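You operate a simulated robot arm through the tools that you are given. There is no shell and no other tool. Be economical: measure what you need, move in short steps, check, and stop when the job is done.

Carry out the task below with a simulated robot arm. There is one attempt and no reset: what you move stays moved.

## Task
Put the tin marked "26" from the brown desk on the tile there and the tin marked "59" on the hopper shelf. Put the brass coupling on the green bench away on the teal table. Turn the table dryer timer knob to 60 min. Take the wells card and leave it on the white log sheet. Put the spanner on the brown table away on the steel table. Take the beige boat and leave it on top of the book on the steel table. Any order will do. Set down upright: wells card.

It is judged by the outcome, as a careful person would: the job done as asked, and still so three seconds after it is handed in. It fails if anything else is knocked over, pushed out of place, dropped, spilled or broken. Flat cloth is picked up by pressing the open fingertips on it (5 to 10 N) and closing them slowly along it; thin cloth reads only 2 to 8 mm in the jaws.

## Robot
A 7-joint arm with a two-finger parallel gripper on a trunk, on a base that drives. Base frame: it is fixed to the floor where the robot stands at the start and does not move with it; the origin is under the middle of the robot, x ahead of it, y to its left, z up. Readings come in cm, degrees, newtons and seconds.
Its first joint turns from -166.0 to 166.0 degrees. Places, roughly: beige boat (8x4x3 cm) [90, -600, 90]; book (15x21x4 cm) [100, -650, 90]; brass coupling (4x3x4 cm) [-680, -780, 80]; hopper shelf [-310, 130, 60]; log sheet [50, -600, 75]; spanner (16x5x2 cm) [-140, -170, 80]; steel table [30, -530, 90]; table dryer timer knob [-580, -370, 80]; teal table [-350, -480, 80]; tile (10x10x2 cm) [50, -20, 80]; tin [75, -25, 75]; wells card [50, -625, 100]. Payload 4.4 kg.
The TCP is the grasp point between the finger pads, 2.3 cm short of the fingertips. In the tool frame z runs along the fingers and y along their closing line. Largest opening 9.4 cm; finger width 3.8, thickness 1; the body of the gripper, 5.4 by 9.6 cm, starts 3.9 cm behind the TCP.
Orientation is that of the tool frame in the base frame, as [roll, pitch, yaw] about the fixed x, y, z axes, in that order (R = Rz(yaw) Ry(pitch) Rx(roll)). With the fingers straight down and closing along the base's y, the tool's x points along the base's -x, its y along +y and its z along -z.

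## Interface
- The arm moves only by the tool servo_tool. Its argument "motion" is a list of rows, each an object of numbers (a shift or turn left out is 0, a gripper value left out holds the last): "x", "y", "z": the shift along the tool's x, y, z in units of 50 mm (1.0 is 50 mm); "wx", "wy", "wz": the turn, a rotation vector about the tool's x, y, z in units of 5 degrees (1.0 is 5 degrees); "gripper": the opening in per cent of the stroke, from 0 (shut) to 100 (fully open). In form: [{"x": .., "y": .., "z": .., "wx": .., "wy": .., "wz": .., "gripper": ..}, ...]. A call has 1 to 12 rows; each row shifts and turns the commanded pose from where the row before left it, along the tool's axes as they then stand. A call with a number of a shift or a turn outside -1 to 1 is refused whole. Rows are played at 5 a second. More than 5 cm and 8.6 degrees between two rows, or a gripper value outside its range, and nothing of the call is played. A pose out of reach is approached as far as the arm can. The call stops where the force on the tool passes 40 N (or 10 N more than at its start, if that is more) or the arm is blocked; 0.2 s more then pass. Each finger travels about 10.8 cm/s and halts on what it meets, pressing with about 30 N; the grip force reading is that of the motor and also rises with nothing between the fingers. The clock runs only during rows and for 0.2 s after the last one: add rows that do not move to give the fingers time. The reply holds the time, the measured pose of the TCP, the force on the tool along the base axes, the opening and the grip force, in the units named above and with some noise, with the torque about the TCP (base axes, N m) and any sound that the robot's microphone picked up, and new pictures: "show" is both (left out), scene, wrist or none.
- Cameras (640 x 400 px; columns grow to the right, rows downward): "scene" is now at [17.37, 20.72, 145.8]; the picture's right is [-0.44, -0.90, 0.00], its down [-0.66, 0.32, -0.67] and it looks along [0.61, -0.29, -0.74] (base axes); focal length 290 px, centre (320, 200). "wrist" rides on the gripper at [8.6, 1.6, -7.4] in the tool frame; the picture's right is [-0.18, 0.98, 0.00], its down [-0.58, -0.11, -0.81] and it looks along [-0.79, -0.15, 0.59] (tool axes); focal length 243 px, centre (320, 200). There is no depth. A picture from a camera that has moved, and an enlarged one, comes with that camera's place and axes in the base frame and with its lens. The place of the scene camera against the robot may be out by one fixed shift of up to 1.2 cm in any direction.
- base_move(legs): drives the robot by 1 to 6 legs, each [ahead, left, turn to the left] in cm, cm and degrees, along the robot's own axes; the way and the turn of a leg run together, so that a leg with both is an arc; at most 150 cm and 180 degrees a leg. The arm and the cameras ride along, it lands a little off, and it stops where it bumps. It gives what a move gives, and a new picture of the scene camera.
- pan_tilt(pan, tilt): turns the head with the scene camera to pan (to the left, within 120 degrees either way) and tilt (down, from -29 to 69), counted from straight ahead of the robot. It gives what a move gives, and a new picture of the scene camera.
- zoom(camera, box): a new picture of the part [left, top, right, bottom] of that camera's present view, enlarged. The clock stands still meanwhile.
- close_job(): hands the job in; it is judged then, once.

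Go step by step. Nothing tells you exact positions but the pictures and the camera data: compare them with the known pose of the tool, close in by small moves and look again before you grip or let go. The budget is 196 turns and 260 pictures, counting those below and the enlarged ones. Unless the task says otherwise, let go and move clear before handing in, and close with one line.

The tools are called after "Call:" as name(argument=value, ...) on one line, values as JSON. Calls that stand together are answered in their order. servo_tool: Moves the arm, as the interface text tells. Its arguments: {"type":"object","properties":{"motion":{"type":"array","items":{"type":"object","properties":{"x":{"type":"number"},"y":{"type":"number"},"z":{"type":"number"},"wx":{"type":"number"},"wy":{"type":"number"},"wz":{"type":"number"},"gripper":{"type":"number"}}}},"show":{"type":"string","enum":["both","scene","wrist","none"]}},"required":["motion"]} The other tools are called the same way: base_move (legs) drives the base; pan_tilt (pan, tilt) turns the head that bears the scene camera; zoom (camera, box) takes an enlarged picture of a part of a camera's view; close_job () hands the job in.

At the start:

```text
clock: 0.0
eef_pos: [63.48, -0.7, 98.95]
tcp_rot: [179.9, 0.0, 180.0]
contact_force: [-0.5, 0.1, -0.2]
torque: [0.05, 0.05, 0.0]
opening: 9.39
grip_force: 0.0
robot x, y, heading: [0.19, -0.01, 0.2]
head pan, tilt: [-25.9, 47.6]
```

scene: 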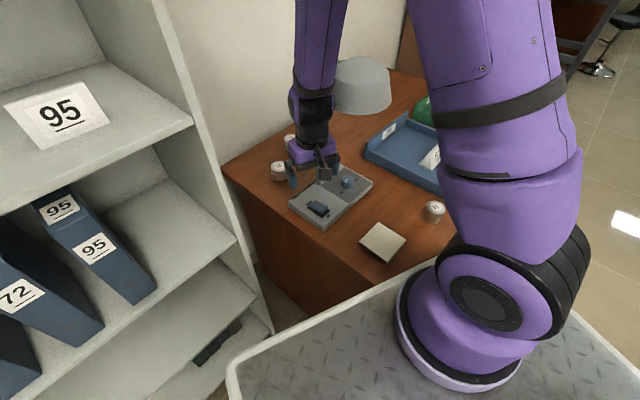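
wrist: 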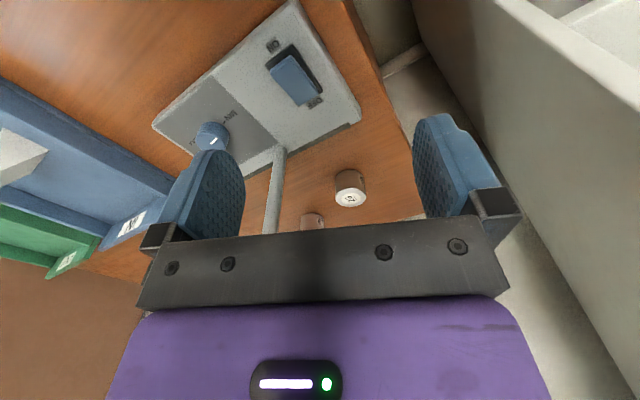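

I see a brown desk ahead with a lamp device, trays, several tins and a pale tile. I'll zoom in to read the tins.

Call:
zoom(camera="scene", box=[340, 170, 480, 270])

Call:
zoom(camera="scene", box=[250, 120, 390, 220])

Call:
zoom(camera="wrist", box=[280, 150, 400, 230])

```text
4.00 times, centred on (410, 220) of scene
camera zoom: at [17.37, 20.72, 145.8], right [-0.44, -0.9, 0.0], down [-0.66, 0.32, -0.67], along [0.61, -0.29, -0.74], focal length 1161 px, centre (-40, 120)
```

zoom: 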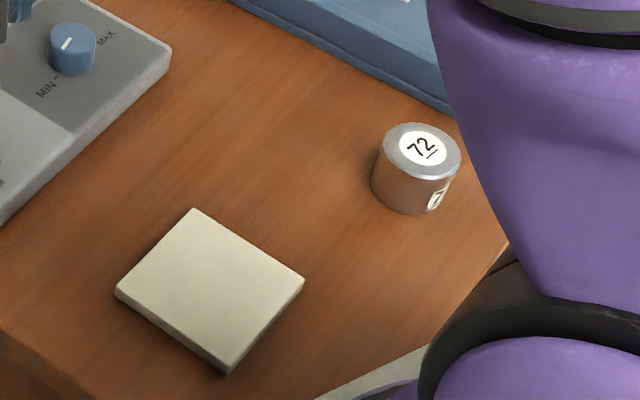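

```text
4.00 times, centred on (320, 170) of scene
camera zoom: at [17.37, 20.72, 145.8], right [-0.44, -0.9, 0.0], down [-0.66, 0.32, -0.67], along [0.61, -0.29, -0.74], focal length 1161 px, centre (320, 320)
```

zoom: 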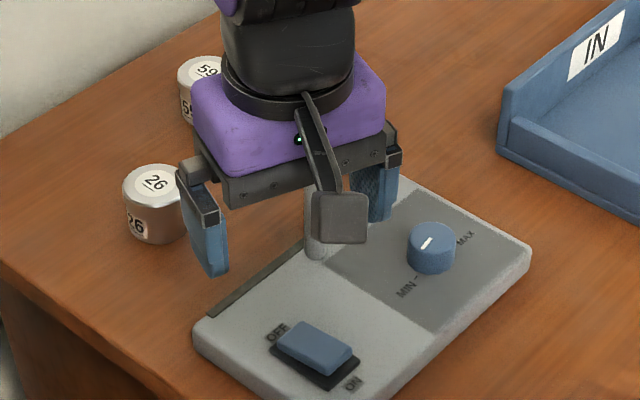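

```text
5.00 times, centred on (340, 190) of wrist
camera zoom: at [54.75, 1.06, 106.4], right [0.18, 0.98, 0.0], down [0.58, -0.11, 0.81], along [0.79, -0.15, -0.59], focal length 1213 px, centre (220, 250)
```

zoom: 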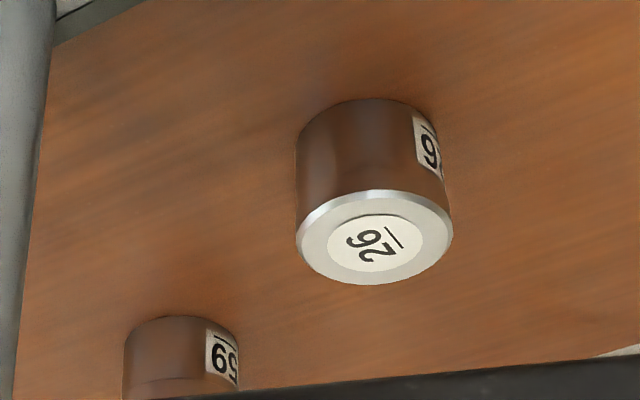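

Tin 26 is about (97.5,-0.5) and tin 59 about (112,-11), beyond reach. I'll look around to learn the base footprint and free floor.

Call:
pan_tilt(pan=-60, tilt=50)

Call:
pan_tilt(pan=-95, tilt=40)

Call:
pan_tilt(pan=0, tilt=65)

Call:
pan_tilt(pan=90, tilt=30)

```text
clock: 1.0
eef_pos: [63.52, -0.65, 98.89]
tcp_rot: [-179.9, 0.0, -180.0]
contact_force: [0.1, -0.7, -0.3]
torque: [0.0, -0.01, 0.0]
opening: 9.37
grip_force: 0.0
robot x, y, heading: [0.52, -0.13, 0.3]
head pan, tilt: [-60.0, 50.0]
camera scene: at [14.11, 17.51, 145.48], right [-0.87, -0.5, 0.0], down [-0.38, 0.66, -0.64], along [0.32, -0.56, -0.77], focal length 290 px, centre (320, 200)
```

scene: 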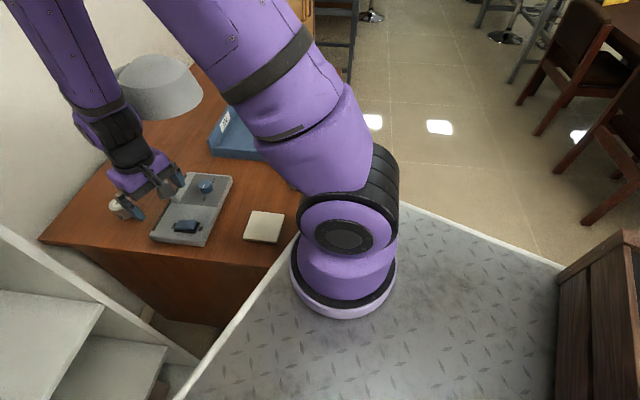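

```text
clock: 2.0
eef_pos: [63.48, -0.59, 98.97]
tcp_rot: [-179.9, 0.1, 180.0]
contact_force: [0.8, -0.5, -0.6]
torque: [0.05, 0.0, -0.01]
opening: 9.41
grip_force: 0.1
robot x, y, heading: [0.14, -0.44, -0.1]
head pan, tilt: [-95.0, 40.0]
camera scene: at [9.52, 15.71, 146.89], right [-1.0, 0.09, 0.0], down [0.06, 0.64, -0.77], along [-0.07, -0.76, -0.64], focal length 290 px, centre (320, 200)
```

scene: 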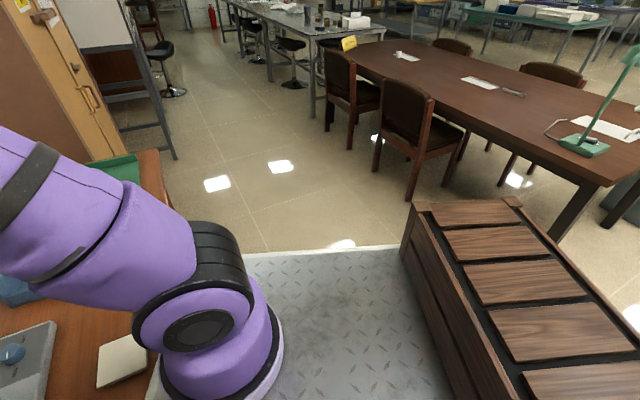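

```text
clock: 3.7
eef_pos: [63.41, -0.62, 98.87]
tcp_rot: [-180.0, 0.0, -180.0]
contact_force: [0.3, -0.3, 0.3]
torque: [-0.02, 0.01, 0.01]
opening: 9.41
grip_force: 0.1
robot x, y, heading: [-0.11, 0.16, 0.1]
head pan, tilt: [0.0, 65.0]
camera scene: at [16.32, 24.18, 143.66], right [0.0, -1.0, 0.0], down [-0.91, 0.0, -0.42], along [0.42, 0.0, -0.91], focal length 290 px, centre (320, 200)
```

scene: 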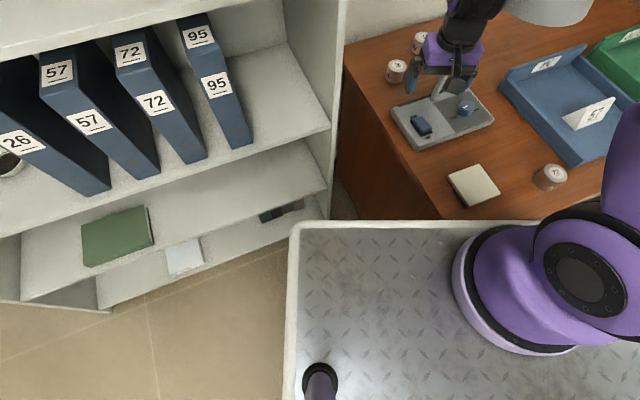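

```text
clock: 5.4
eef_pos: [63.43, -0.61, 98.9]
tcp_rot: [180.0, 0.0, -180.0]
contact_force: [0.2, -0.1, 1.1]
torque: [-0.01, 0.01, 0.0]
opening: 9.37
grip_force: 0.1
robot x, y, heading: [-0.29, 0.3, 0.0]
head pan, tilt: [90.0, 30.0]
camera scene: at [10.26, 33.22, 148.43], right [1.0, 0.0, 0.0], down [0.0, -0.5, -0.87], along [0.0, 0.87, -0.5], focal length 290 px, centre (320, 200)
```

scene: 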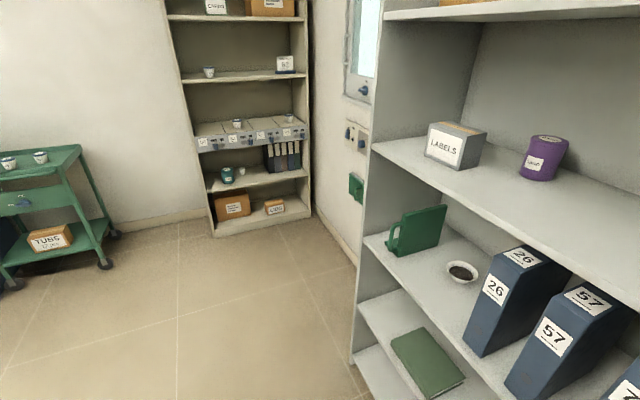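

The desk and shelf are turned about 26° from me, and there is room to stand left of the desk. I'll retract the arm, look behind, then shift left.

Call:
servo_tool(motion=[{"z": -1}, {"z": -1}, {"x": 1}, {"x": 1}], show="none")

Call:
pan_tilt(pan=-120, tilt=45)

Call:
pan_tilt(pan=115, tilt=35)

```text
clock: 6.4
eef_pos: [53.86, -0.68, 109.06]
tcp_rot: [-180.0, -0.1, -179.9]
contact_force: [0.7, -0.1, -0.7]
torque: [0.03, 0.03, 0.0]
opening: 9.39
grip_force: 0.0
out of reach, approached as far as the arm can: row 4
robot x, y, heading: [-0.25, -0.01, -0.2]
head pan, tilt: [90.0, 30.0]
```

```text
clock: 9.4
eef_pos: [53.82, -0.52, 109.04]
tcp_rot: [179.9, -0.1, 180.0]
contact_force: [-0.1, -0.1, 0.1]
torque: [-0.02, 0.02, 0.01]
opening: 9.39
grip_force: 0.1
robot x, y, heading: [-0.2, 0.09, -0.0]
head pan, tilt: [-120.0, 45.0]
camera scene: at [6.19, 17.13, 146.17], right [-0.87, 0.5, 0.0], down [0.35, 0.61, -0.71], along [-0.35, -0.61, -0.71], focal length 290 px, centre (320, 200)
```

scene: 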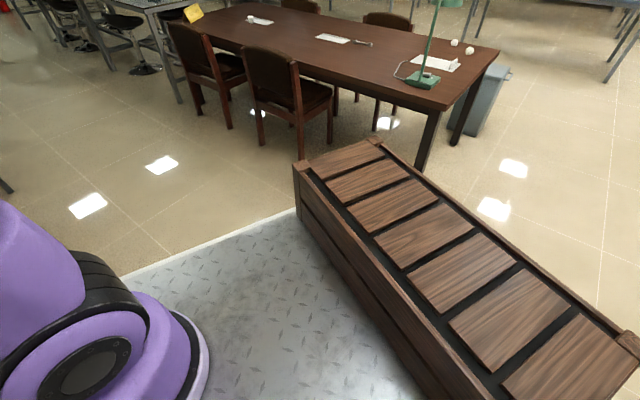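

```text
clock: 12.7
eef_pos: [53.73, -0.56, 109.12]
tcp_rot: [-179.9, -0.2, 180.0]
contact_force: [0.7, 0.1, -0.9]
torque: [0.02, 0.02, 0.01]
opening: 9.38
grip_force: 0.1
robot x, y, heading: [0.22, -0.08, -0.1]
head pan, tilt: [115.0, 35.0]
camera scene: at [6.53, 32.16, 147.65], right [0.91, 0.42, 0.0], down [0.24, -0.52, -0.82], along [-0.35, 0.74, -0.57], focal length 290 px, centre (320, 200)
```

scene: 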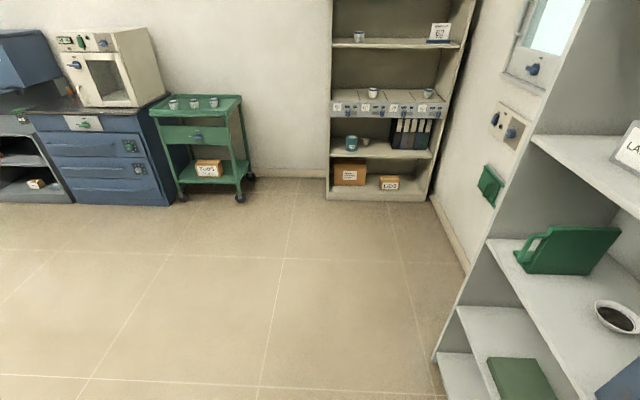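

The wooden crate is part of the robot's back. I'll shift left, turn square to the desk, and edge in.

Call:
base_move(legs=[[-4, 14, 0], [0, 0, 26], [6, -6, 0]])

Call:
pan_tilt(pan=-40, tilt=50)

```text
clock: 16.1
eef_pos: [52.89, 33.77, 109.15]
tcp_rot: [-179.9, 0.0, -154.4]
contact_force: [0.7, -0.9, -0.2]
torque: [0.01, -0.01, 0.01]
opening: 9.39
grip_force: 0.1
robot x, y, heading: [3.95, 11.49, 25.6]
head pan, tilt: [115.0, 35.0]
camera scene: at [-3.63, 42.82, 147.65], right [0.63, 0.77, 0.0], down [0.44, -0.36, -0.82], along [-0.63, 0.52, -0.57], focal length 290 px, centre (320, 200)
```

scene: 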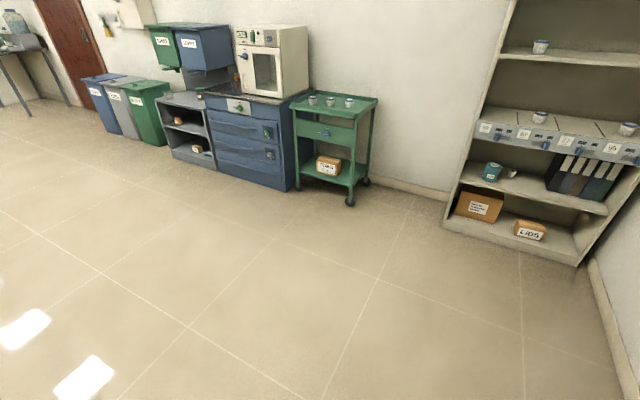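

```text
clock: 18.5
eef_pos: [52.88, 33.78, 109.02]
tcp_rot: [-180.0, -0.2, -154.4]
contact_force: [-0.8, 0.5, 0.4]
torque: [-0.02, 0.01, 0.0]
opening: 9.4
grip_force: 0.2
robot x, y, heading: [3.76, 11.3, 25.7]
head pan, tilt: [-40.0, 50.0]
camera scene: at [10.63, 35.32, 145.48], right [-0.25, -0.97, 0.0], down [-0.74, 0.19, -0.64], along [0.62, -0.16, -0.77], focal length 290 px, centre (320, 200)
```

scene: 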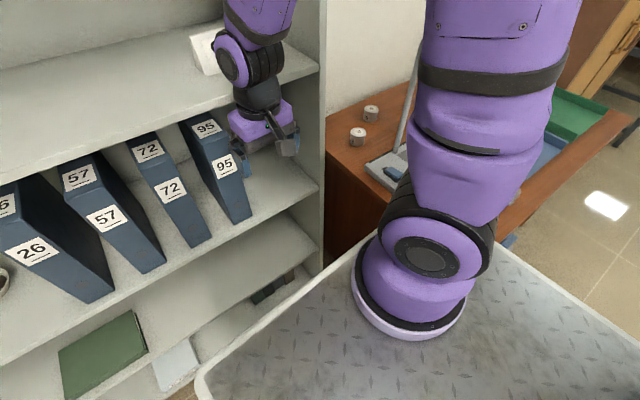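

Now square to the desk with tins clear to my right-front. I'll swing the gripper to the right along the front and toward tin 26, staying high.

Call:
servo_tool(motion=[{"y": -1}, {"y": -1}, {"y": -1}, {"y": -1}, {"y": -1}, {"y": -1}, {"y": -1}, {"x": -0.8, "y": -0.5}, {"x": -0.8, "y": -0.5}, {"x": -0.8, "y": -0.5}], show="both")

```text
clock: 20.7
eef_pos: [82.54, 0.87, 109.31]
tcp_rot: [180.0, 0.0, -154.4]
contact_force: [0.1, 0.1, 0.6]
torque: [0.03, -0.04, 0.0]
opening: 9.4
grip_force: 0.1
out of reach, approached as far as the arm can: row 1
robot x, y, heading: [4.16, 11.35, 25.7]
head pan, tilt: [-40.0, 50.0]
camera scene: at [10.56, 35.31, 145.48], right [-0.25, -0.97, 0.0], down [-0.74, 0.19, -0.64], along [0.62, -0.16, -0.77], focal length 290 px, centre (320, 200)
camera wrist: at [74.0, -1.35, 116.76], right [-0.26, 0.97, 0.0], down [0.57, 0.15, 0.81], along [0.78, 0.21, -0.59], focal length 243 px, centre (320, 200)
```

scene: 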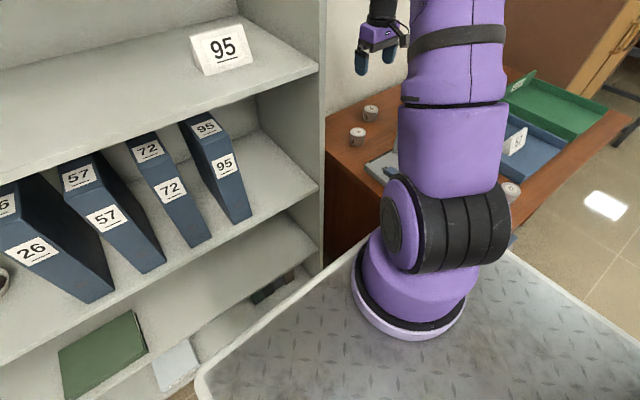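
wrist: 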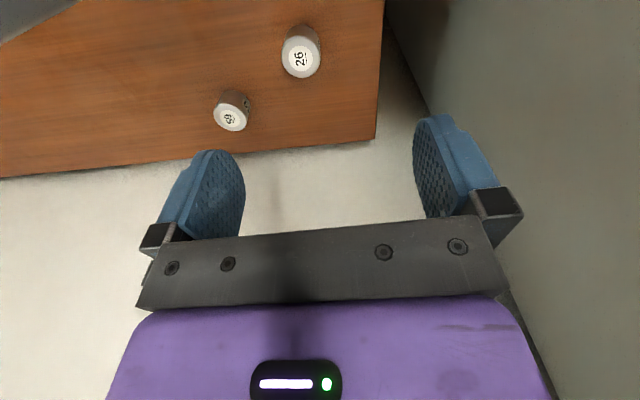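

Triangulating, tin 26 is at about (90.3, 0.2) with its top at about z 79.5. I'll go above it and descend partway.

Call:
servo_tool(motion=[{"x": -0.67, "y": -0.4}, {"x": -0.67, "y": -0.4}, {"z": 1}, {"z": 1}, {"z": 1}, {"z": 0.3}], show="both")

```text
clock: 22.1
eef_pos: [90.22, 0.26, 92.75]
tcp_rot: [-180.0, -0.1, -154.5]
contact_force: [-0.9, -0.1, 0.5]
torque: [0.01, 0.02, -0.01]
opening: 9.39
grip_force: 0.1
robot x, y, heading: [4.11, 11.16, 25.8]
head pan, tilt: [-40.0, 50.0]
camera scene: at [10.6, 35.32, 145.48], right [-0.25, -0.97, 0.0], down [-0.74, 0.19, -0.64], along [0.62, -0.16, -0.77], focal length 290 px, centre (320, 200)
camera wrist: at [81.71, -2.05, 100.16], right [-0.26, 0.97, 0.0], down [0.57, 0.15, 0.81], along [0.78, 0.21, -0.59], focal length 243 px, centre (320, 200)
```

scene: 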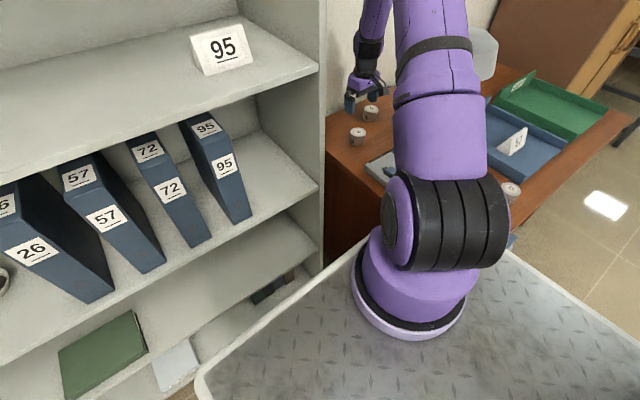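
wrist: 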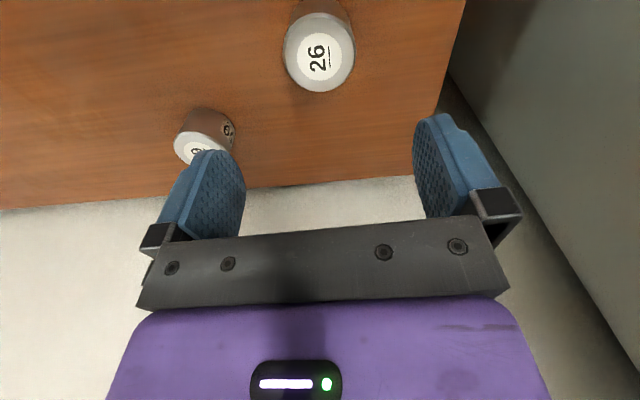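

Aligned laterally. I'll descend to z≈79 and look before gripping.

Call:
servo_tool(motion=[{"z": 1}, {"z": 1}, {"z": 0.75}, {}], show="wrist")

Call:
zoom(camera="scene", box=[320, 70, 420, 160])

```text
clock: 23.1
eef_pos: [90.16, 0.07, 78.97]
tcp_rot: [179.9, -0.1, -154.3]
contact_force: [0.6, 0.0, 0.6]
torque: [-0.01, 0.02, -0.01]
opening: 9.41
grip_force: 0.0
robot x, y, heading: [4.24, 11.08, 25.3]
head pan, tilt: [-40.0, 50.0]
camera wrist: at [81.59, -2.21, 86.52], right [-0.26, 0.97, 0.0], down [0.57, 0.15, 0.81], along [0.78, 0.21, -0.59], focal length 243 px, centre (320, 200)
```

wrist: 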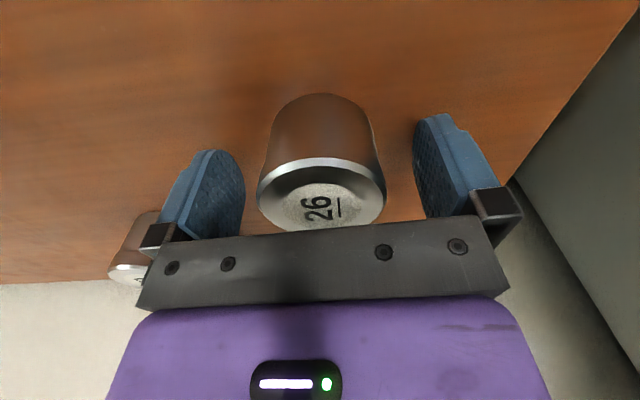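

```text
4.44 times, centred on (370, 115) of scene
camera zoom: at [10.62, 35.31, 145.48], right [-0.25, -0.97, 0.0], down [-0.74, 0.19, -0.64], along [0.62, -0.16, -0.77], focal length 1290 px, centre (98, 578)
```

zoom: 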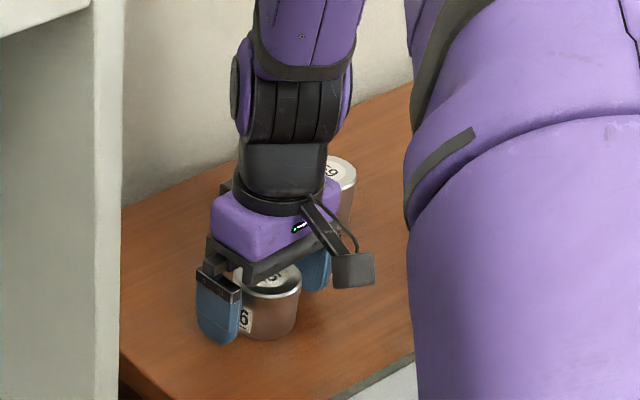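

The tin sits between the fingers. Closing and lifting.

Call:
servo_tool(motion=[{"z": 0.1, "gripper": 40}, {"gripper": 30}, {"gripper": 30}, {"gripper": 30}, {"z": -0.5}, {"z": -1}, {"z": -1}], show="wrist")

```text
clock: 24.7
eef_pos: [90.39, 0.07, 91.11]
tcp_rot: [-180.0, 0.0, -154.4]
contact_force: [-0.4, 0.0, -3.0]
torque: [0.01, 0.01, -0.01]
opening: 5.52
grip_force: 29.7
robot x, y, heading: [4.09, 10.87, 25.7]
head pan, tilt: [-40.0, 50.0]
camera wrist: at [81.76, -2.08, 98.6], right [-0.26, 0.97, 0.0], down [0.57, 0.15, 0.8], along [0.78, 0.21, -0.59], focal length 243 px, centre (320, 200)
```

wrist: 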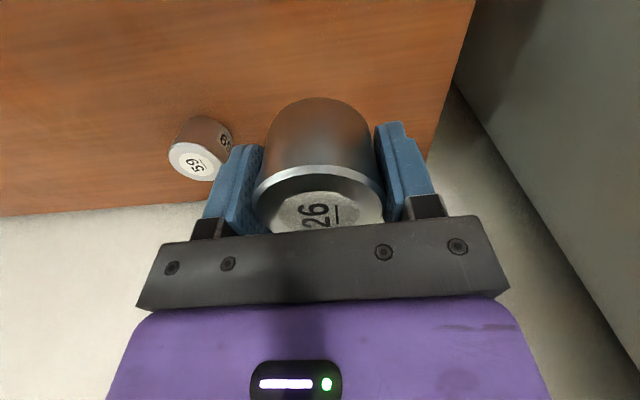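

Tin 26 is held. I'll carry it round the left of the lamp base to above the tile near (52,-16).

Call:
servo_tool(motion=[{"z": -1}, {"y": 1}, {"y": 1}, {"x": 1}, {"x": 1}, {"x": 1}, {"x": 1}, {"x": 1}, {"x": 1}, {"x": 1}, {"x": 1}], show="both")

```text
clock: 27.1
eef_pos: [51.27, -9.26, 95.79]
tcp_rot: [180.0, -0.2, -154.2]
contact_force: [0.7, 0.1, -1.1]
torque: [-0.01, 0.01, -0.01]
opening: 5.54
grip_force: 29.6
out of reach, approached as far as the arm can: row 11
robot x, y, heading: [4.19, 10.64, 25.7]
head pan, tilt: [-40.0, 50.0]
camera scene: at [10.67, 35.37, 145.47], right [-0.25, -0.97, 0.0], down [-0.74, 0.19, -0.64], along [0.62, -0.16, -0.77], focal length 290 px, centre (320, 200)
camera wrist: at [42.69, -11.53, 103.39], right [-0.26, 0.97, 0.0], down [0.57, 0.15, 0.81], along [0.78, 0.21, -0.59], focal length 243 px, centre (320, 200)
```

scene: 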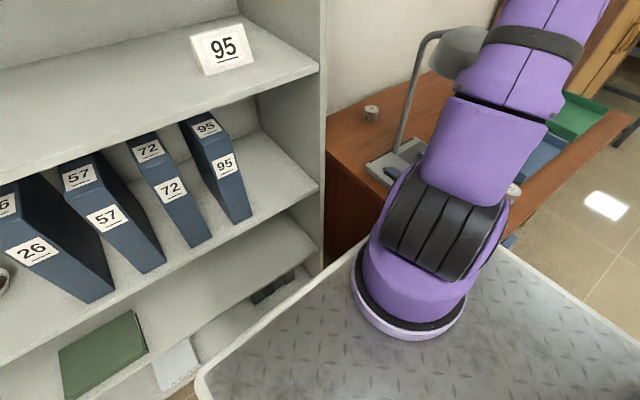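
wrist: 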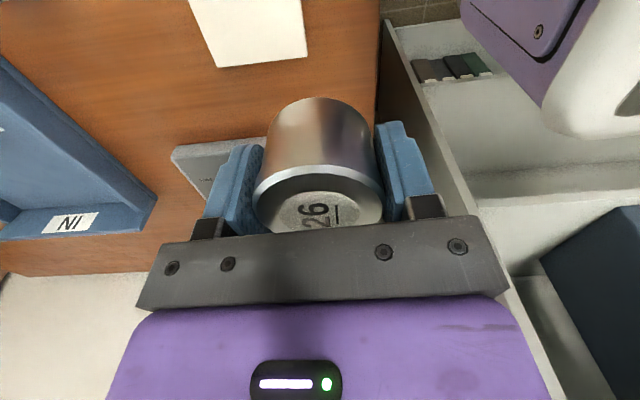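

Tile centre is about (51.6,-16.4). Shift over it and look.

Call:
servo_tool(motion=[{"y": -0.7}, {"y": -0.65}, {"x": 0.4}, {"z": 0.8}, {}], show="both")

```text
clock: 28.3
eef_pos: [52.26, -16.31, 91.97]
tcp_rot: [180.0, -0.1, -154.4]
contact_force: [0.1, 0.8, -1.3]
torque: [0.02, 0.0, 0.02]
opening: 5.54
grip_force: 30.6
robot x, y, heading: [4.08, 11.35, 25.3]
head pan, tilt: [-40.0, 50.0]
camera scene: at [10.62, 35.31, 145.48], right [-0.25, -0.97, 0.0], down [-0.74, 0.19, -0.64], along [0.62, -0.16, -0.77], focal length 290 px, centre (320, 200)
camera wrist: at [43.67, -18.51, 99.57], right [-0.26, 0.97, 0.0], down [0.57, 0.15, 0.81], along [0.78, 0.21, -0.59], focal length 243 px, centre (320, 200)
```

scene: 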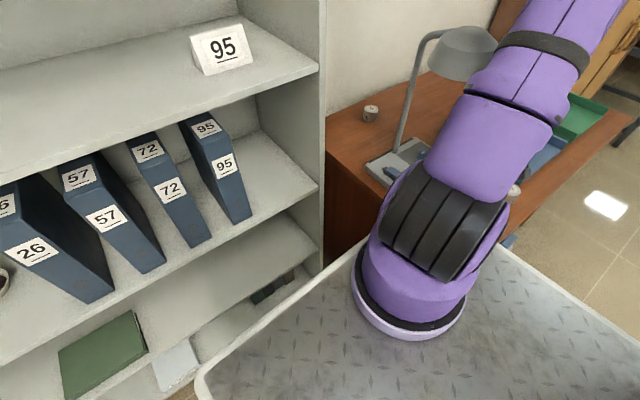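
wrist: 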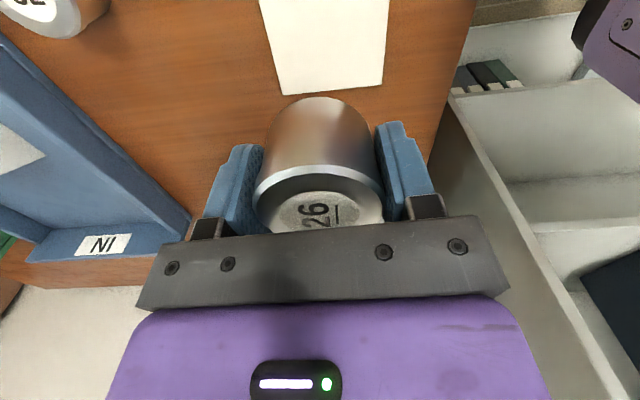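

Lined up within a centimetre; small correction and lower gradually, watching force.

Call:
servo_tool(motion=[{"x": 0.12, "y": 0.1}, {"z": 1}, {"z": 1}, {}], show="wrist")

```text
clock: 29.3
eef_pos: [51.51, -15.99, 82.1]
tcp_rot: [179.9, -0.2, -154.4]
contact_force: [-0.7, -0.5, -1.3]
torque: [-0.01, -0.02, -0.02]
opening: 5.51
grip_force: 29.6
robot x, y, heading: [4.32, 11.13, 25.6]
head pan, tilt: [-40.0, 50.0]
camera wrist: at [42.91, -18.11, 89.59], right [-0.26, 0.97, 0.0], down [0.57, 0.15, 0.81], along [0.78, 0.21, -0.59], focal length 243 px, centre (320, 200)
```

wrist: 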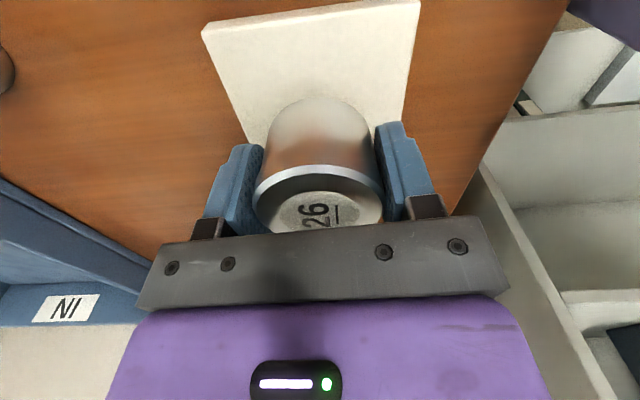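

Call:
servo_tool(motion=[{"x": -0.06, "z": 0.15}, {"z": 0.08}, {"z": 0.08}, {}], show="none")

```text
clock: 30.3
eef_pos: [51.71, -15.86, 80.45]
tcp_rot: [180.0, -0.1, -154.5]
contact_force: [-0.4, 0.3, -1.2]
torque: [0.01, 0.0, 0.0]
opening: 5.53
grip_force: 29.7
robot x, y, heading: [4.22, 11.25, 25.6]
head pan, tilt: [-40.0, 50.0]
```

Call:
servo_tool(motion=[{"z": 0.06}, {"z": 0.06}, {}], show="wrist")

```text
clock: 31.1
eef_pos: [51.56, -15.72, 80.04]
tcp_rot: [-179.9, 0.0, -154.4]
contact_force: [0.9, 0.9, 22.1]
torque: [0.1, 0.05, -0.02]
opening: 5.54
grip_force: 30.2
robot x, y, heading: [4.55, 11.24, 25.4]
head pan, tilt: [-40.0, 50.0]
camera wrist: at [43.1, -17.98, 87.45], right [-0.26, 0.97, 0.0], down [0.57, 0.15, 0.81], along [0.78, 0.21, -0.59], focal length 243 px, centre (320, 200)
```

wrist: 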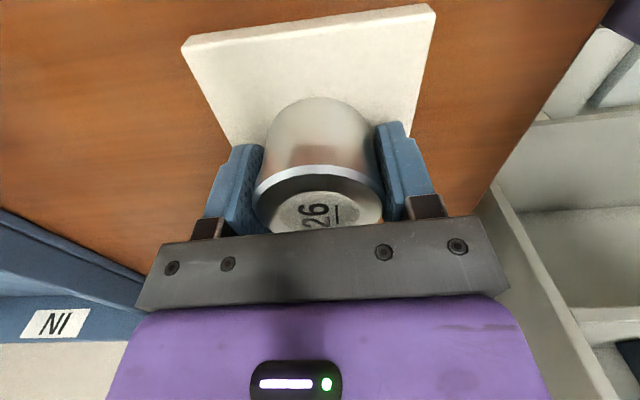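

It's resting on the tile. Back off slightly, release, and rise.

Call:
servo_tool(motion=[{"z": -0.04}, {"gripper": 85}, {"gripper": 85}, {}, {"z": -0.5}, {"z": -1}, {"z": -1}], show="wrist")

```text
clock: 32.7
eef_pos: [51.44, -15.77, 92.62]
tcp_rot: [179.9, -0.2, -154.5]
contact_force: [0.3, -0.3, -0.2]
torque: [0.04, 0.03, -0.01]
opening: 7.95
grip_force: 0.2
robot x, y, heading: [3.75, 10.92, 25.7]
head pan, tilt: [-40.0, 50.0]
camera wrist: at [42.9, -18.03, 100.19], right [-0.26, 0.97, 0.0], down [0.57, 0.15, 0.81], along [0.78, 0.21, -0.59], focal length 243 px, centre (320, 200)
```

wrist: 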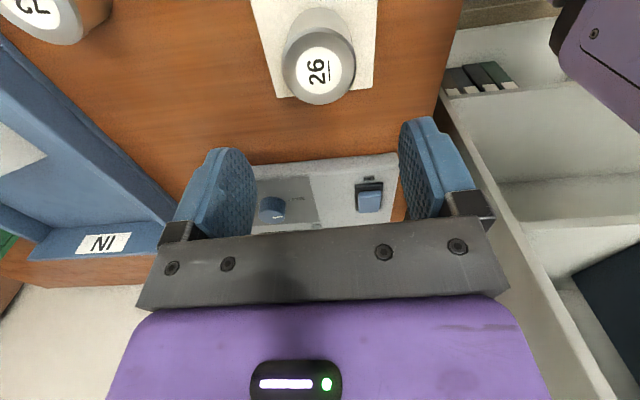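

Tin 26 is on the tile. Now I'll pull the arm clear and drive 12 cm ahead for tin 59.

Call:
servo_tool(motion=[{"z": -1, "gripper": 100}, {"z": -0.8}, {"x": -1, "y": 0.4}, {"x": -0.8, "y": 0.8}, {"x": -0.8, "y": 0.6}, {"x": -1}, {"x": -1}], show="none")

Call:
base_move(legs=[[12, 0, 0]])

```text
refused: row 3 steps farther than a row can; nothing moved
```

```text
clock: 33.7
eef_pos: [56.09, -13.17, 92.64]
tcp_rot: [179.5, -0.7, -156.0]
contact_force: [1.0, 0.7, -0.5]
torque: [-0.01, 0.02, -0.04]
opening: 7.99
grip_force: 0.0
robot x, y, heading: [10.46, 14.06, 25.5]
head pan, tilt: [-40.0, 50.0]
stopped in leg 1: the robot was blocked; the commanded pose is now the measured one
camera scene: at [16.67, 38.32, 145.48], right [-0.25, -0.97, 0.0], down [-0.74, 0.19, -0.64], along [0.62, -0.16, -0.77], focal length 290 px, centre (320, 200)
```

scene: 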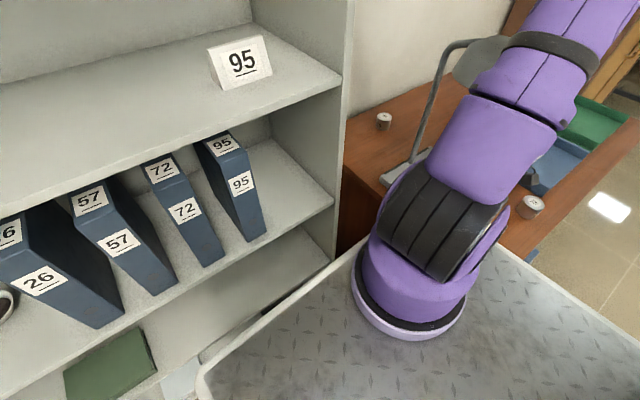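

The two calls should not have gone together; the base moved and got blocked after about 6 cm. I'll check what is touching.

Call:
servo_tool(motion=[{}], show="wrist")

Call:
zoom(camera="scene", box=[370, 0, 610, 220])

```text
clock: 34.1
eef_pos: [56.11, -13.16, 92.65]
tcp_rot: [179.5, -0.7, -156.1]
contact_force: [-0.2, -0.1, -0.7]
torque: [0.01, -0.04, -0.02]
opening: 7.99
grip_force: 0.0
robot x, y, heading: [10.33, 14.31, 25.7]
head pan, tilt: [-40.0, 50.0]
camera wrist: at [47.57, -15.14, 100.21], right [-0.23, 0.97, 0.01], down [0.59, 0.13, 0.8], along [0.78, 0.19, -0.6], focal length 243 px, centre (320, 200)
```

wrist: 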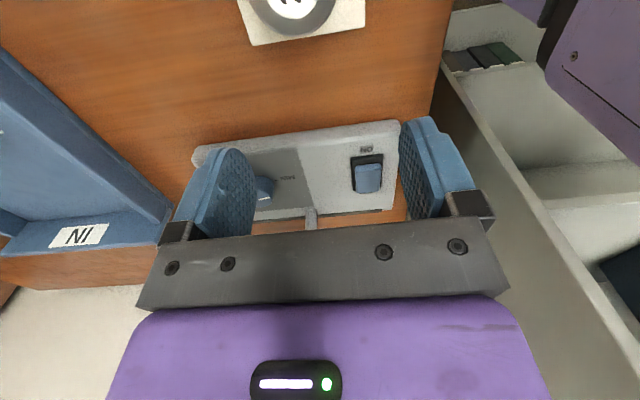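

```text
1.82 times, centred on (490, 110) of scene
camera zoom: at [16.62, 38.31, 145.48], right [-0.25, -0.97, 0.0], down [-0.74, 0.19, -0.64], along [0.62, -0.16, -0.77], focal length 528 px, centre (11, 364)
```

zoom: 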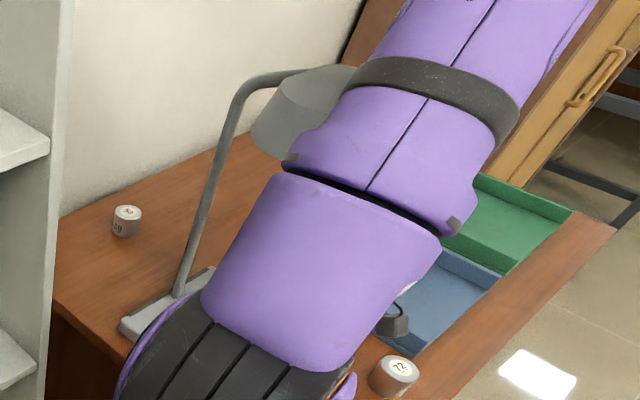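

Likely the forearm touched the lamp shade. Back off the same distance and compare with the earlier view.

Call:
base_move(legs=[[-7, 0, 0]])

Call:
servo_tool(motion=[{}], show="wrist")

```text
clock: 35.1
eef_pos: [49.99, -16.2, 92.57]
tcp_rot: [179.7, -0.6, -156.0]
contact_force: [-0.2, -0.6, 0.0]
torque: [0.01, 0.01, 0.03]
opening: 8.01
grip_force: 0.2
robot x, y, heading: [3.97, 11.01, 25.5]
head pan, tilt: [-40.0, 50.0]
camera scene: at [10.52, 35.28, 145.48], right [-0.25, -0.97, 0.0], down [-0.74, 0.19, -0.64], along [0.62, -0.16, -0.77], focal length 290 px, centre (320, 200)
```

scene: 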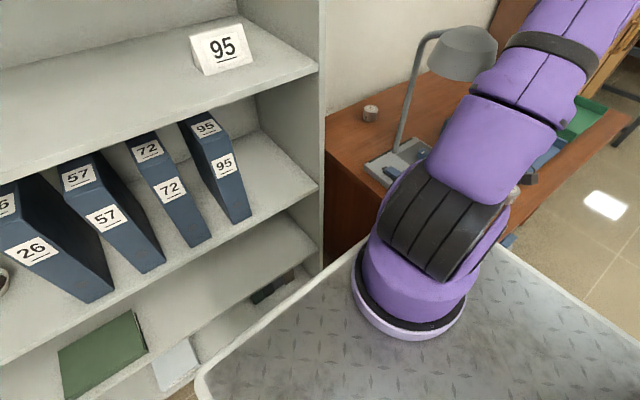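

```text
clock: 35.5
eef_pos: [50.02, -16.27, 92.55]
tcp_rot: [179.6, -0.7, -155.9]
contact_force: [0.1, -0.5, -0.1]
torque: [-0.01, 0.0, -0.03]
opening: 8.01
grip_force: 0.1
robot x, y, heading: [3.75, 11.04, 25.6]
head pan, tilt: [-40.0, 50.0]
camera wrist: at [41.47, -18.2, 100.18], right [-0.23, 0.97, 0.0], down [0.59, 0.14, 0.8], along [0.78, 0.19, -0.6], focal length 243 px, centre (320, 200)
```

wrist: 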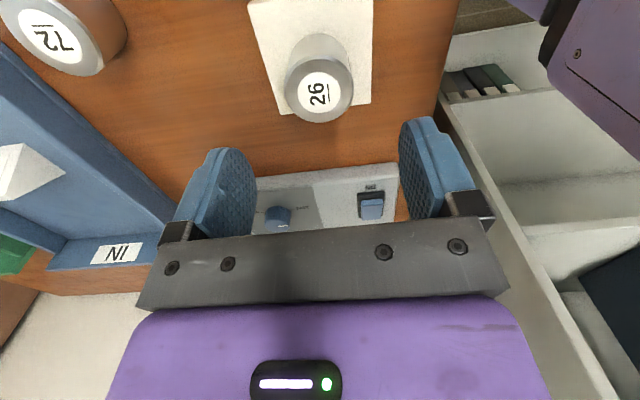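

The lamp and plate look unmoved. Now move the arm clear to the left first, separately.

Call:
servo_tool(motion=[{"z": -1, "gripper": 100, "wz": -0.3}, {"z": -0.8}, {"x": -0.9, "y": 0.4}, {"x": -0.7, "y": 0.7}, {"x": -0.7, "y": 0.7}, {"x": -1}, {"x": -1}], show="scene")

```text
clock: 37.1
eef_pos: [65.39, 1.28, 101.27]
tcp_rot: [179.6, -0.7, -154.5]
contact_force: [0.6, 0.0, -0.6]
torque: [0.03, -0.03, -0.02]
opening: 9.39
grip_force: 0.0
robot x, y, heading: [3.63, 10.77, 25.8]
head pan, tilt: [-40.0, 50.0]
camera scene: at [10.48, 35.25, 145.48], right [-0.25, -0.97, 0.0], down [-0.74, 0.19, -0.64], along [0.62, -0.16, -0.77], focal length 290 px, centre (320, 200)
```

scene: 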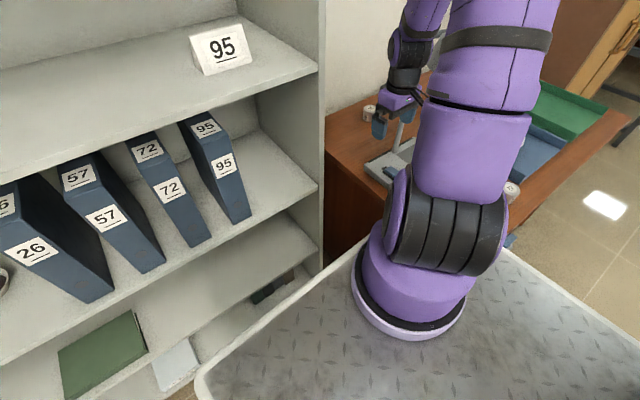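

I'll tuck the tool a bit farther left of the lamp, then drive ahead 10 cm.

Call:
servo_tool(motion=[{"y": 0.6}, {"z": -0.6}], show="none")

Call:
pan_tilt(pan=-50, tilt=40)

```text
clock: 37.7
eef_pos: [64.51, 3.97, 104.48]
tcp_rot: [179.5, -0.7, -154.5]
contact_force: [-0.4, -0.3, 0.1]
torque: [0.0, 0.04, 0.0]
opening: 9.38
grip_force: 0.2
robot x, y, heading: [3.84, 11.09, 25.5]
head pan, tilt: [-40.0, 50.0]
```

```text
clock: 38.5
eef_pos: [64.31, 3.84, 104.43]
tcp_rot: [179.6, -0.7, -154.5]
contact_force: [-0.2, 0.3, 0.1]
torque: [0.0, 0.0, -0.01]
opening: 9.42
grip_force: 0.1
robot x, y, heading: [4.12, 11.65, 25.6]
head pan, tilt: [-50.0, 40.0]
camera scene: at [10.81, 33.7, 146.89], right [-0.41, -0.91, 0.0], down [-0.59, 0.27, -0.77], along [0.7, -0.32, -0.64], focal length 290 px, centre (320, 200)
```

scene: 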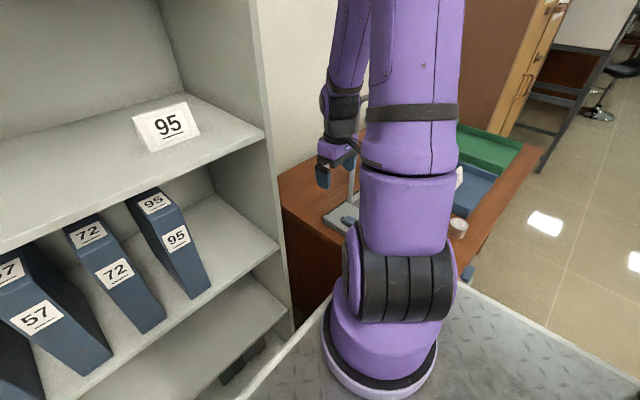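

Call:
base_move(legs=[[10, 0, 0]])

```text
clock: 39.6
eef_pos: [73.44, 8.26, 104.52]
tcp_rot: [179.6, -0.7, -154.5]
contact_force: [0.5, 0.5, 1.0]
torque: [-0.02, -0.02, 0.0]
opening: 9.38
grip_force: 0.1
robot x, y, heading: [12.97, 15.31, 25.6]
head pan, tilt: [-50.0, 40.0]
camera scene: at [19.88, 38.03, 146.89], right [-0.41, -0.91, 0.0], down [-0.59, 0.27, -0.77], along [0.7, -0.32, -0.64], focal length 290 px, centre (320, 200)
```

scene: 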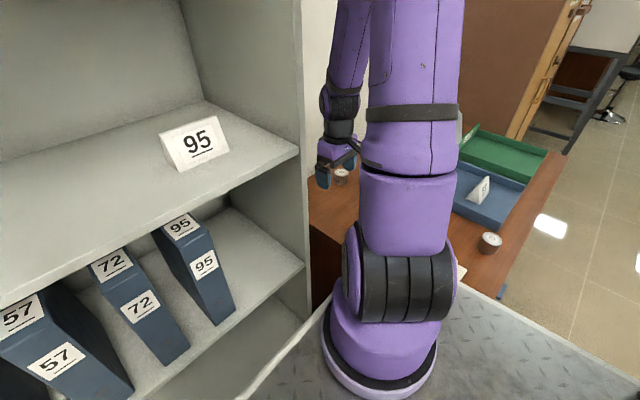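

Good. Now extend toward tin 59: ahead first, then right, staying high.

Call:
servo_tool(motion=[{"x": -1}, {"x": -1}, {"x": -1}, {"x": -0.5}, {"y": -1}, {"y": -1}, {"y": -1}, {"y": -1}], show="both")

```text
clock: 41.4
eef_pos: [98.31, -2.3, 104.12]
tcp_rot: [179.4, -0.6, -154.3]
contact_force: [0.0, 2.5, 1.5]
torque: [-0.18, 0.05, 0.01]
opening: 9.42
grip_force: 0.0
robot x, y, heading: [13.12, 15.37, 25.3]
head pan, tilt: [-50.0, 40.0]
camera scene: at [20.4, 38.08, 146.87], right [-0.42, -0.91, 0.0], down [-0.58, 0.27, -0.77], along [0.7, -0.32, -0.64], focal length 290 px, centre (320, 200)
camera wrist: at [89.95, -4.5, 111.66], right [-0.26, 0.97, 0.01], down [0.58, 0.15, 0.8], along [0.77, 0.21, -0.6], focal length 243 px, centre (320, 200)
```

scene: 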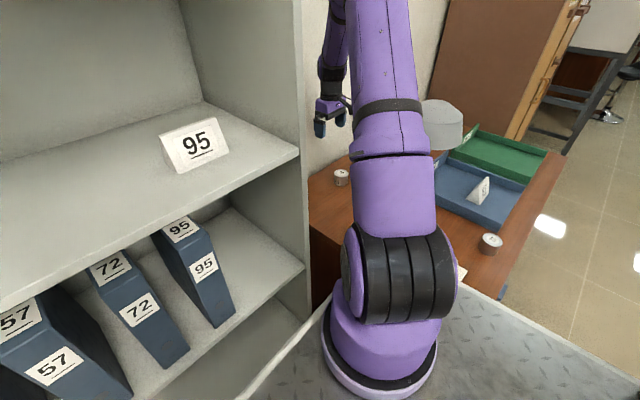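
wrist: 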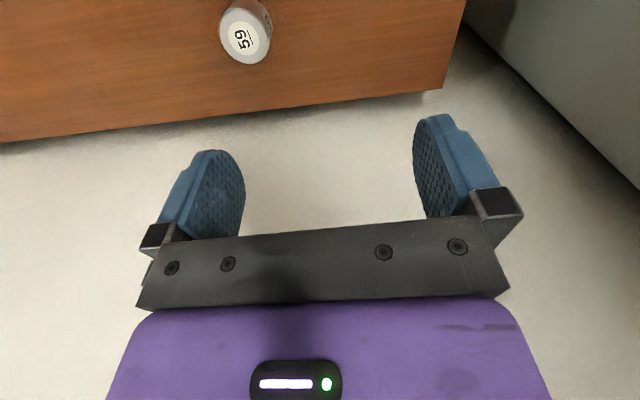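

Call:
servo_tool(motion=[{}], show="none")

Call:
pan_tilt(pan=-45, tilt=20)

```text
clock: 41.8
eef_pos: [98.06, -2.59, 104.05]
tcp_rot: [179.4, -0.6, -154.5]
contact_force: [0.2, -0.1, -0.3]
torque: [0.03, -0.03, 0.0]
opening: 9.4
grip_force: 0.0
robot x, y, heading: [12.93, 15.04, 25.6]
head pan, tilt: [-50.0, 40.0]
```

```text
clock: 42.6
eef_pos: [97.93, -2.35, 104.09]
tcp_rot: [179.6, -0.7, -154.4]
contact_force: [-0.6, 0.4, -0.9]
torque: [-0.03, 0.0, -0.01]
opening: 9.37
grip_force: 0.1
robot x, y, heading: [12.82, 15.5, 25.5]
head pan, tilt: [-45.0, 20.0]
camera scene: at [20.9, 38.45, 150.03], right [-0.33, -0.94, 0.0], down [-0.32, 0.11, -0.94], along [0.89, -0.31, -0.34], focal length 290 px, centre (320, 200)
```

scene: 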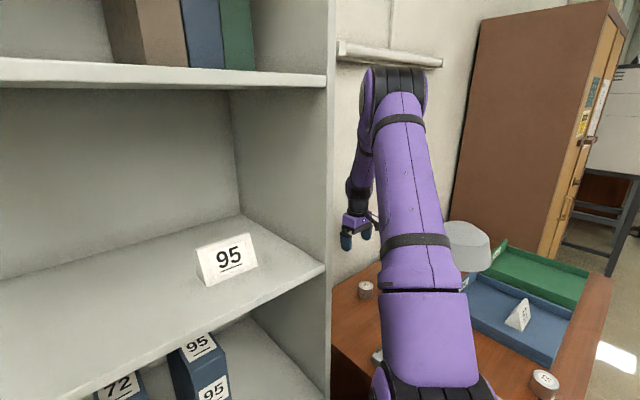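

No contact. Continue above tin 59 and descend partway.

Call:
servo_tool(motion=[{"x": -0.15, "y": -0.92, "wx": -0.06, "wy": -0.13}, {"x": -0.14, "y": -0.92}, {"z": 1}, {"z": 1}, {"z": 0.5}, {}], show="both")

```text
clock: 44.0
eef_pos: [103.07, -9.71, 91.47]
tcp_rot: [179.2, 0.0, -154.5]
contact_force: [-1.3, -0.1, 0.2]
torque: [-0.01, -0.01, -0.03]
opening: 9.4
grip_force: 0.1
robot x, y, heading: [12.78, 15.24, 25.6]
head pan, tilt: [-45.0, 20.0]
camera scene: at [20.91, 38.44, 150.03], right [-0.33, -0.94, 0.0], down [-0.32, 0.11, -0.94], along [0.89, -0.31, -0.34], focal length 290 px, centre (320, 200)
camera wrist: at [94.47, -11.89, 98.95], right [-0.26, 0.97, 0.01], down [0.58, 0.14, 0.8], along [0.78, 0.21, -0.59], focal length 243 px, centre (320, 200)
```

scene: 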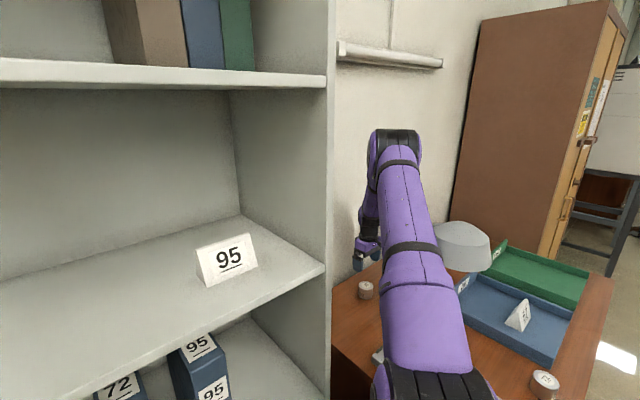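
wrist: 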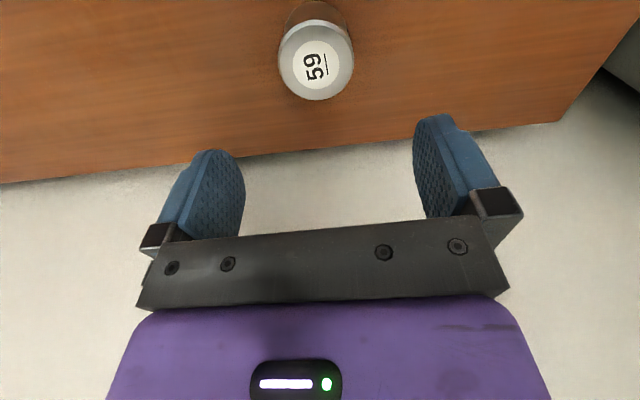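

Aligned as before. Descend, watching the arm against the lamp.

Call:
servo_tool(motion=[{"z": 0.8}, {"z": 0.8}, {"z": 0.8}, {}], show="both")

```text
clock: 45.0
eef_pos: [102.92, -9.43, 79.45]
tcp_rot: [179.3, 0.0, -154.4]
contact_force: [-0.1, -0.2, -0.5]
torque: [-0.01, -0.02, 0.02]
opening: 9.37
grip_force: 0.1
robot x, y, heading: [12.82, 15.16, 25.7]
head pan, tilt: [-45.0, 20.0]
camera scene: at [20.91, 38.44, 150.03], right [-0.33, -0.94, 0.0], down [-0.32, 0.11, -0.94], along [0.89, -0.31, -0.34], focal length 290 px, centre (320, 200)
camera wrist: at [94.29, -11.77, 86.95], right [-0.26, 0.97, 0.01], down [0.58, 0.14, 0.8], along [0.78, 0.21, -0.59], focal length 243 px, centre (320, 200)
```

scene: 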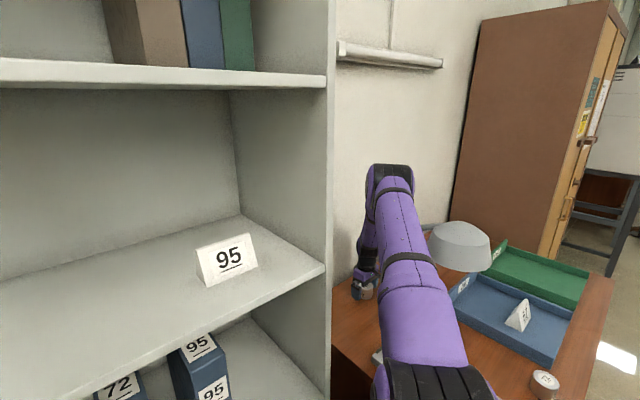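
wrist: 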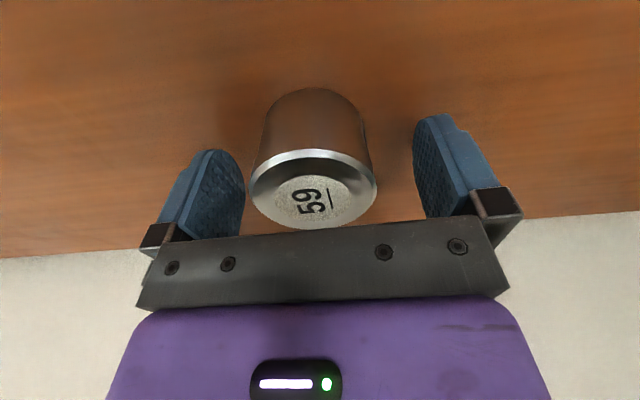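

Call:
servo_tool(motion=[{"z": 0.18, "y": -0.1, "wx": 0.15}, {"gripper": 40}, {"gripper": 30}, {"gripper": 30}, {"gripper": 30}, {"z": -0.5}, {"z": -1}, {"z": -1}, {"z": -1}, {"z": -1}], show="both")

```text
clock: 47.2
eef_pos: [103.41, -9.92, 101.26]
tcp_rot: [179.8, 0.0, -154.5]
contact_force: [1.4, -0.4, -2.0]
torque: [0.0, 0.05, 0.0]
opening: 5.53
grip_force: 29.9
robot x, y, heading: [13.42, 15.16, 25.8]
head pan, tilt: [-45.0, 20.0]
camera scene: at [20.98, 38.42, 150.03], right [-0.33, -0.94, 0.0], down [-0.32, 0.11, -0.94], along [0.89, -0.31, -0.34], focal length 290 px, centre (320, 200)
camera wrist: at [94.73, -12.15, 108.74], right [-0.26, 0.97, 0.0], down [0.57, 0.15, 0.81], along [0.78, 0.21, -0.59], focal length 243 px, centre (320, 200)
```

scene: 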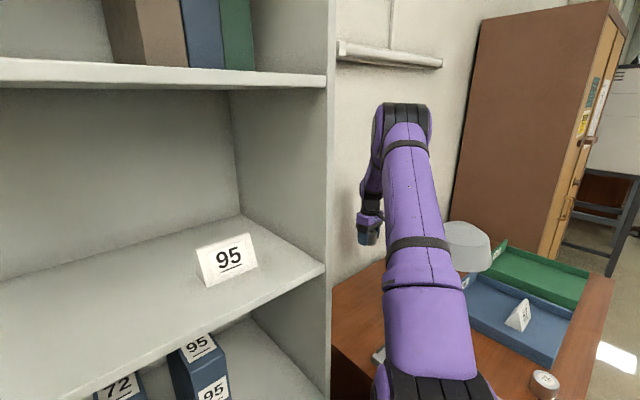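
wrist: 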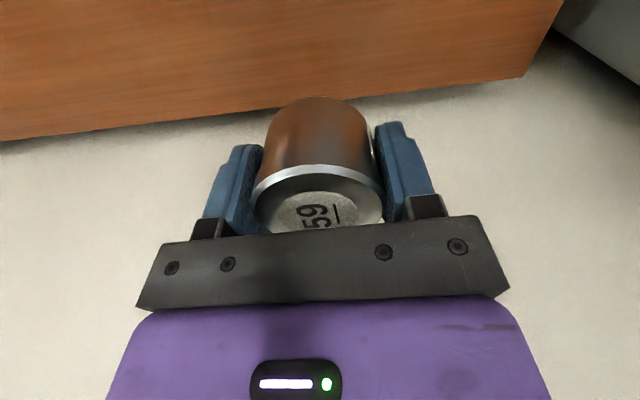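

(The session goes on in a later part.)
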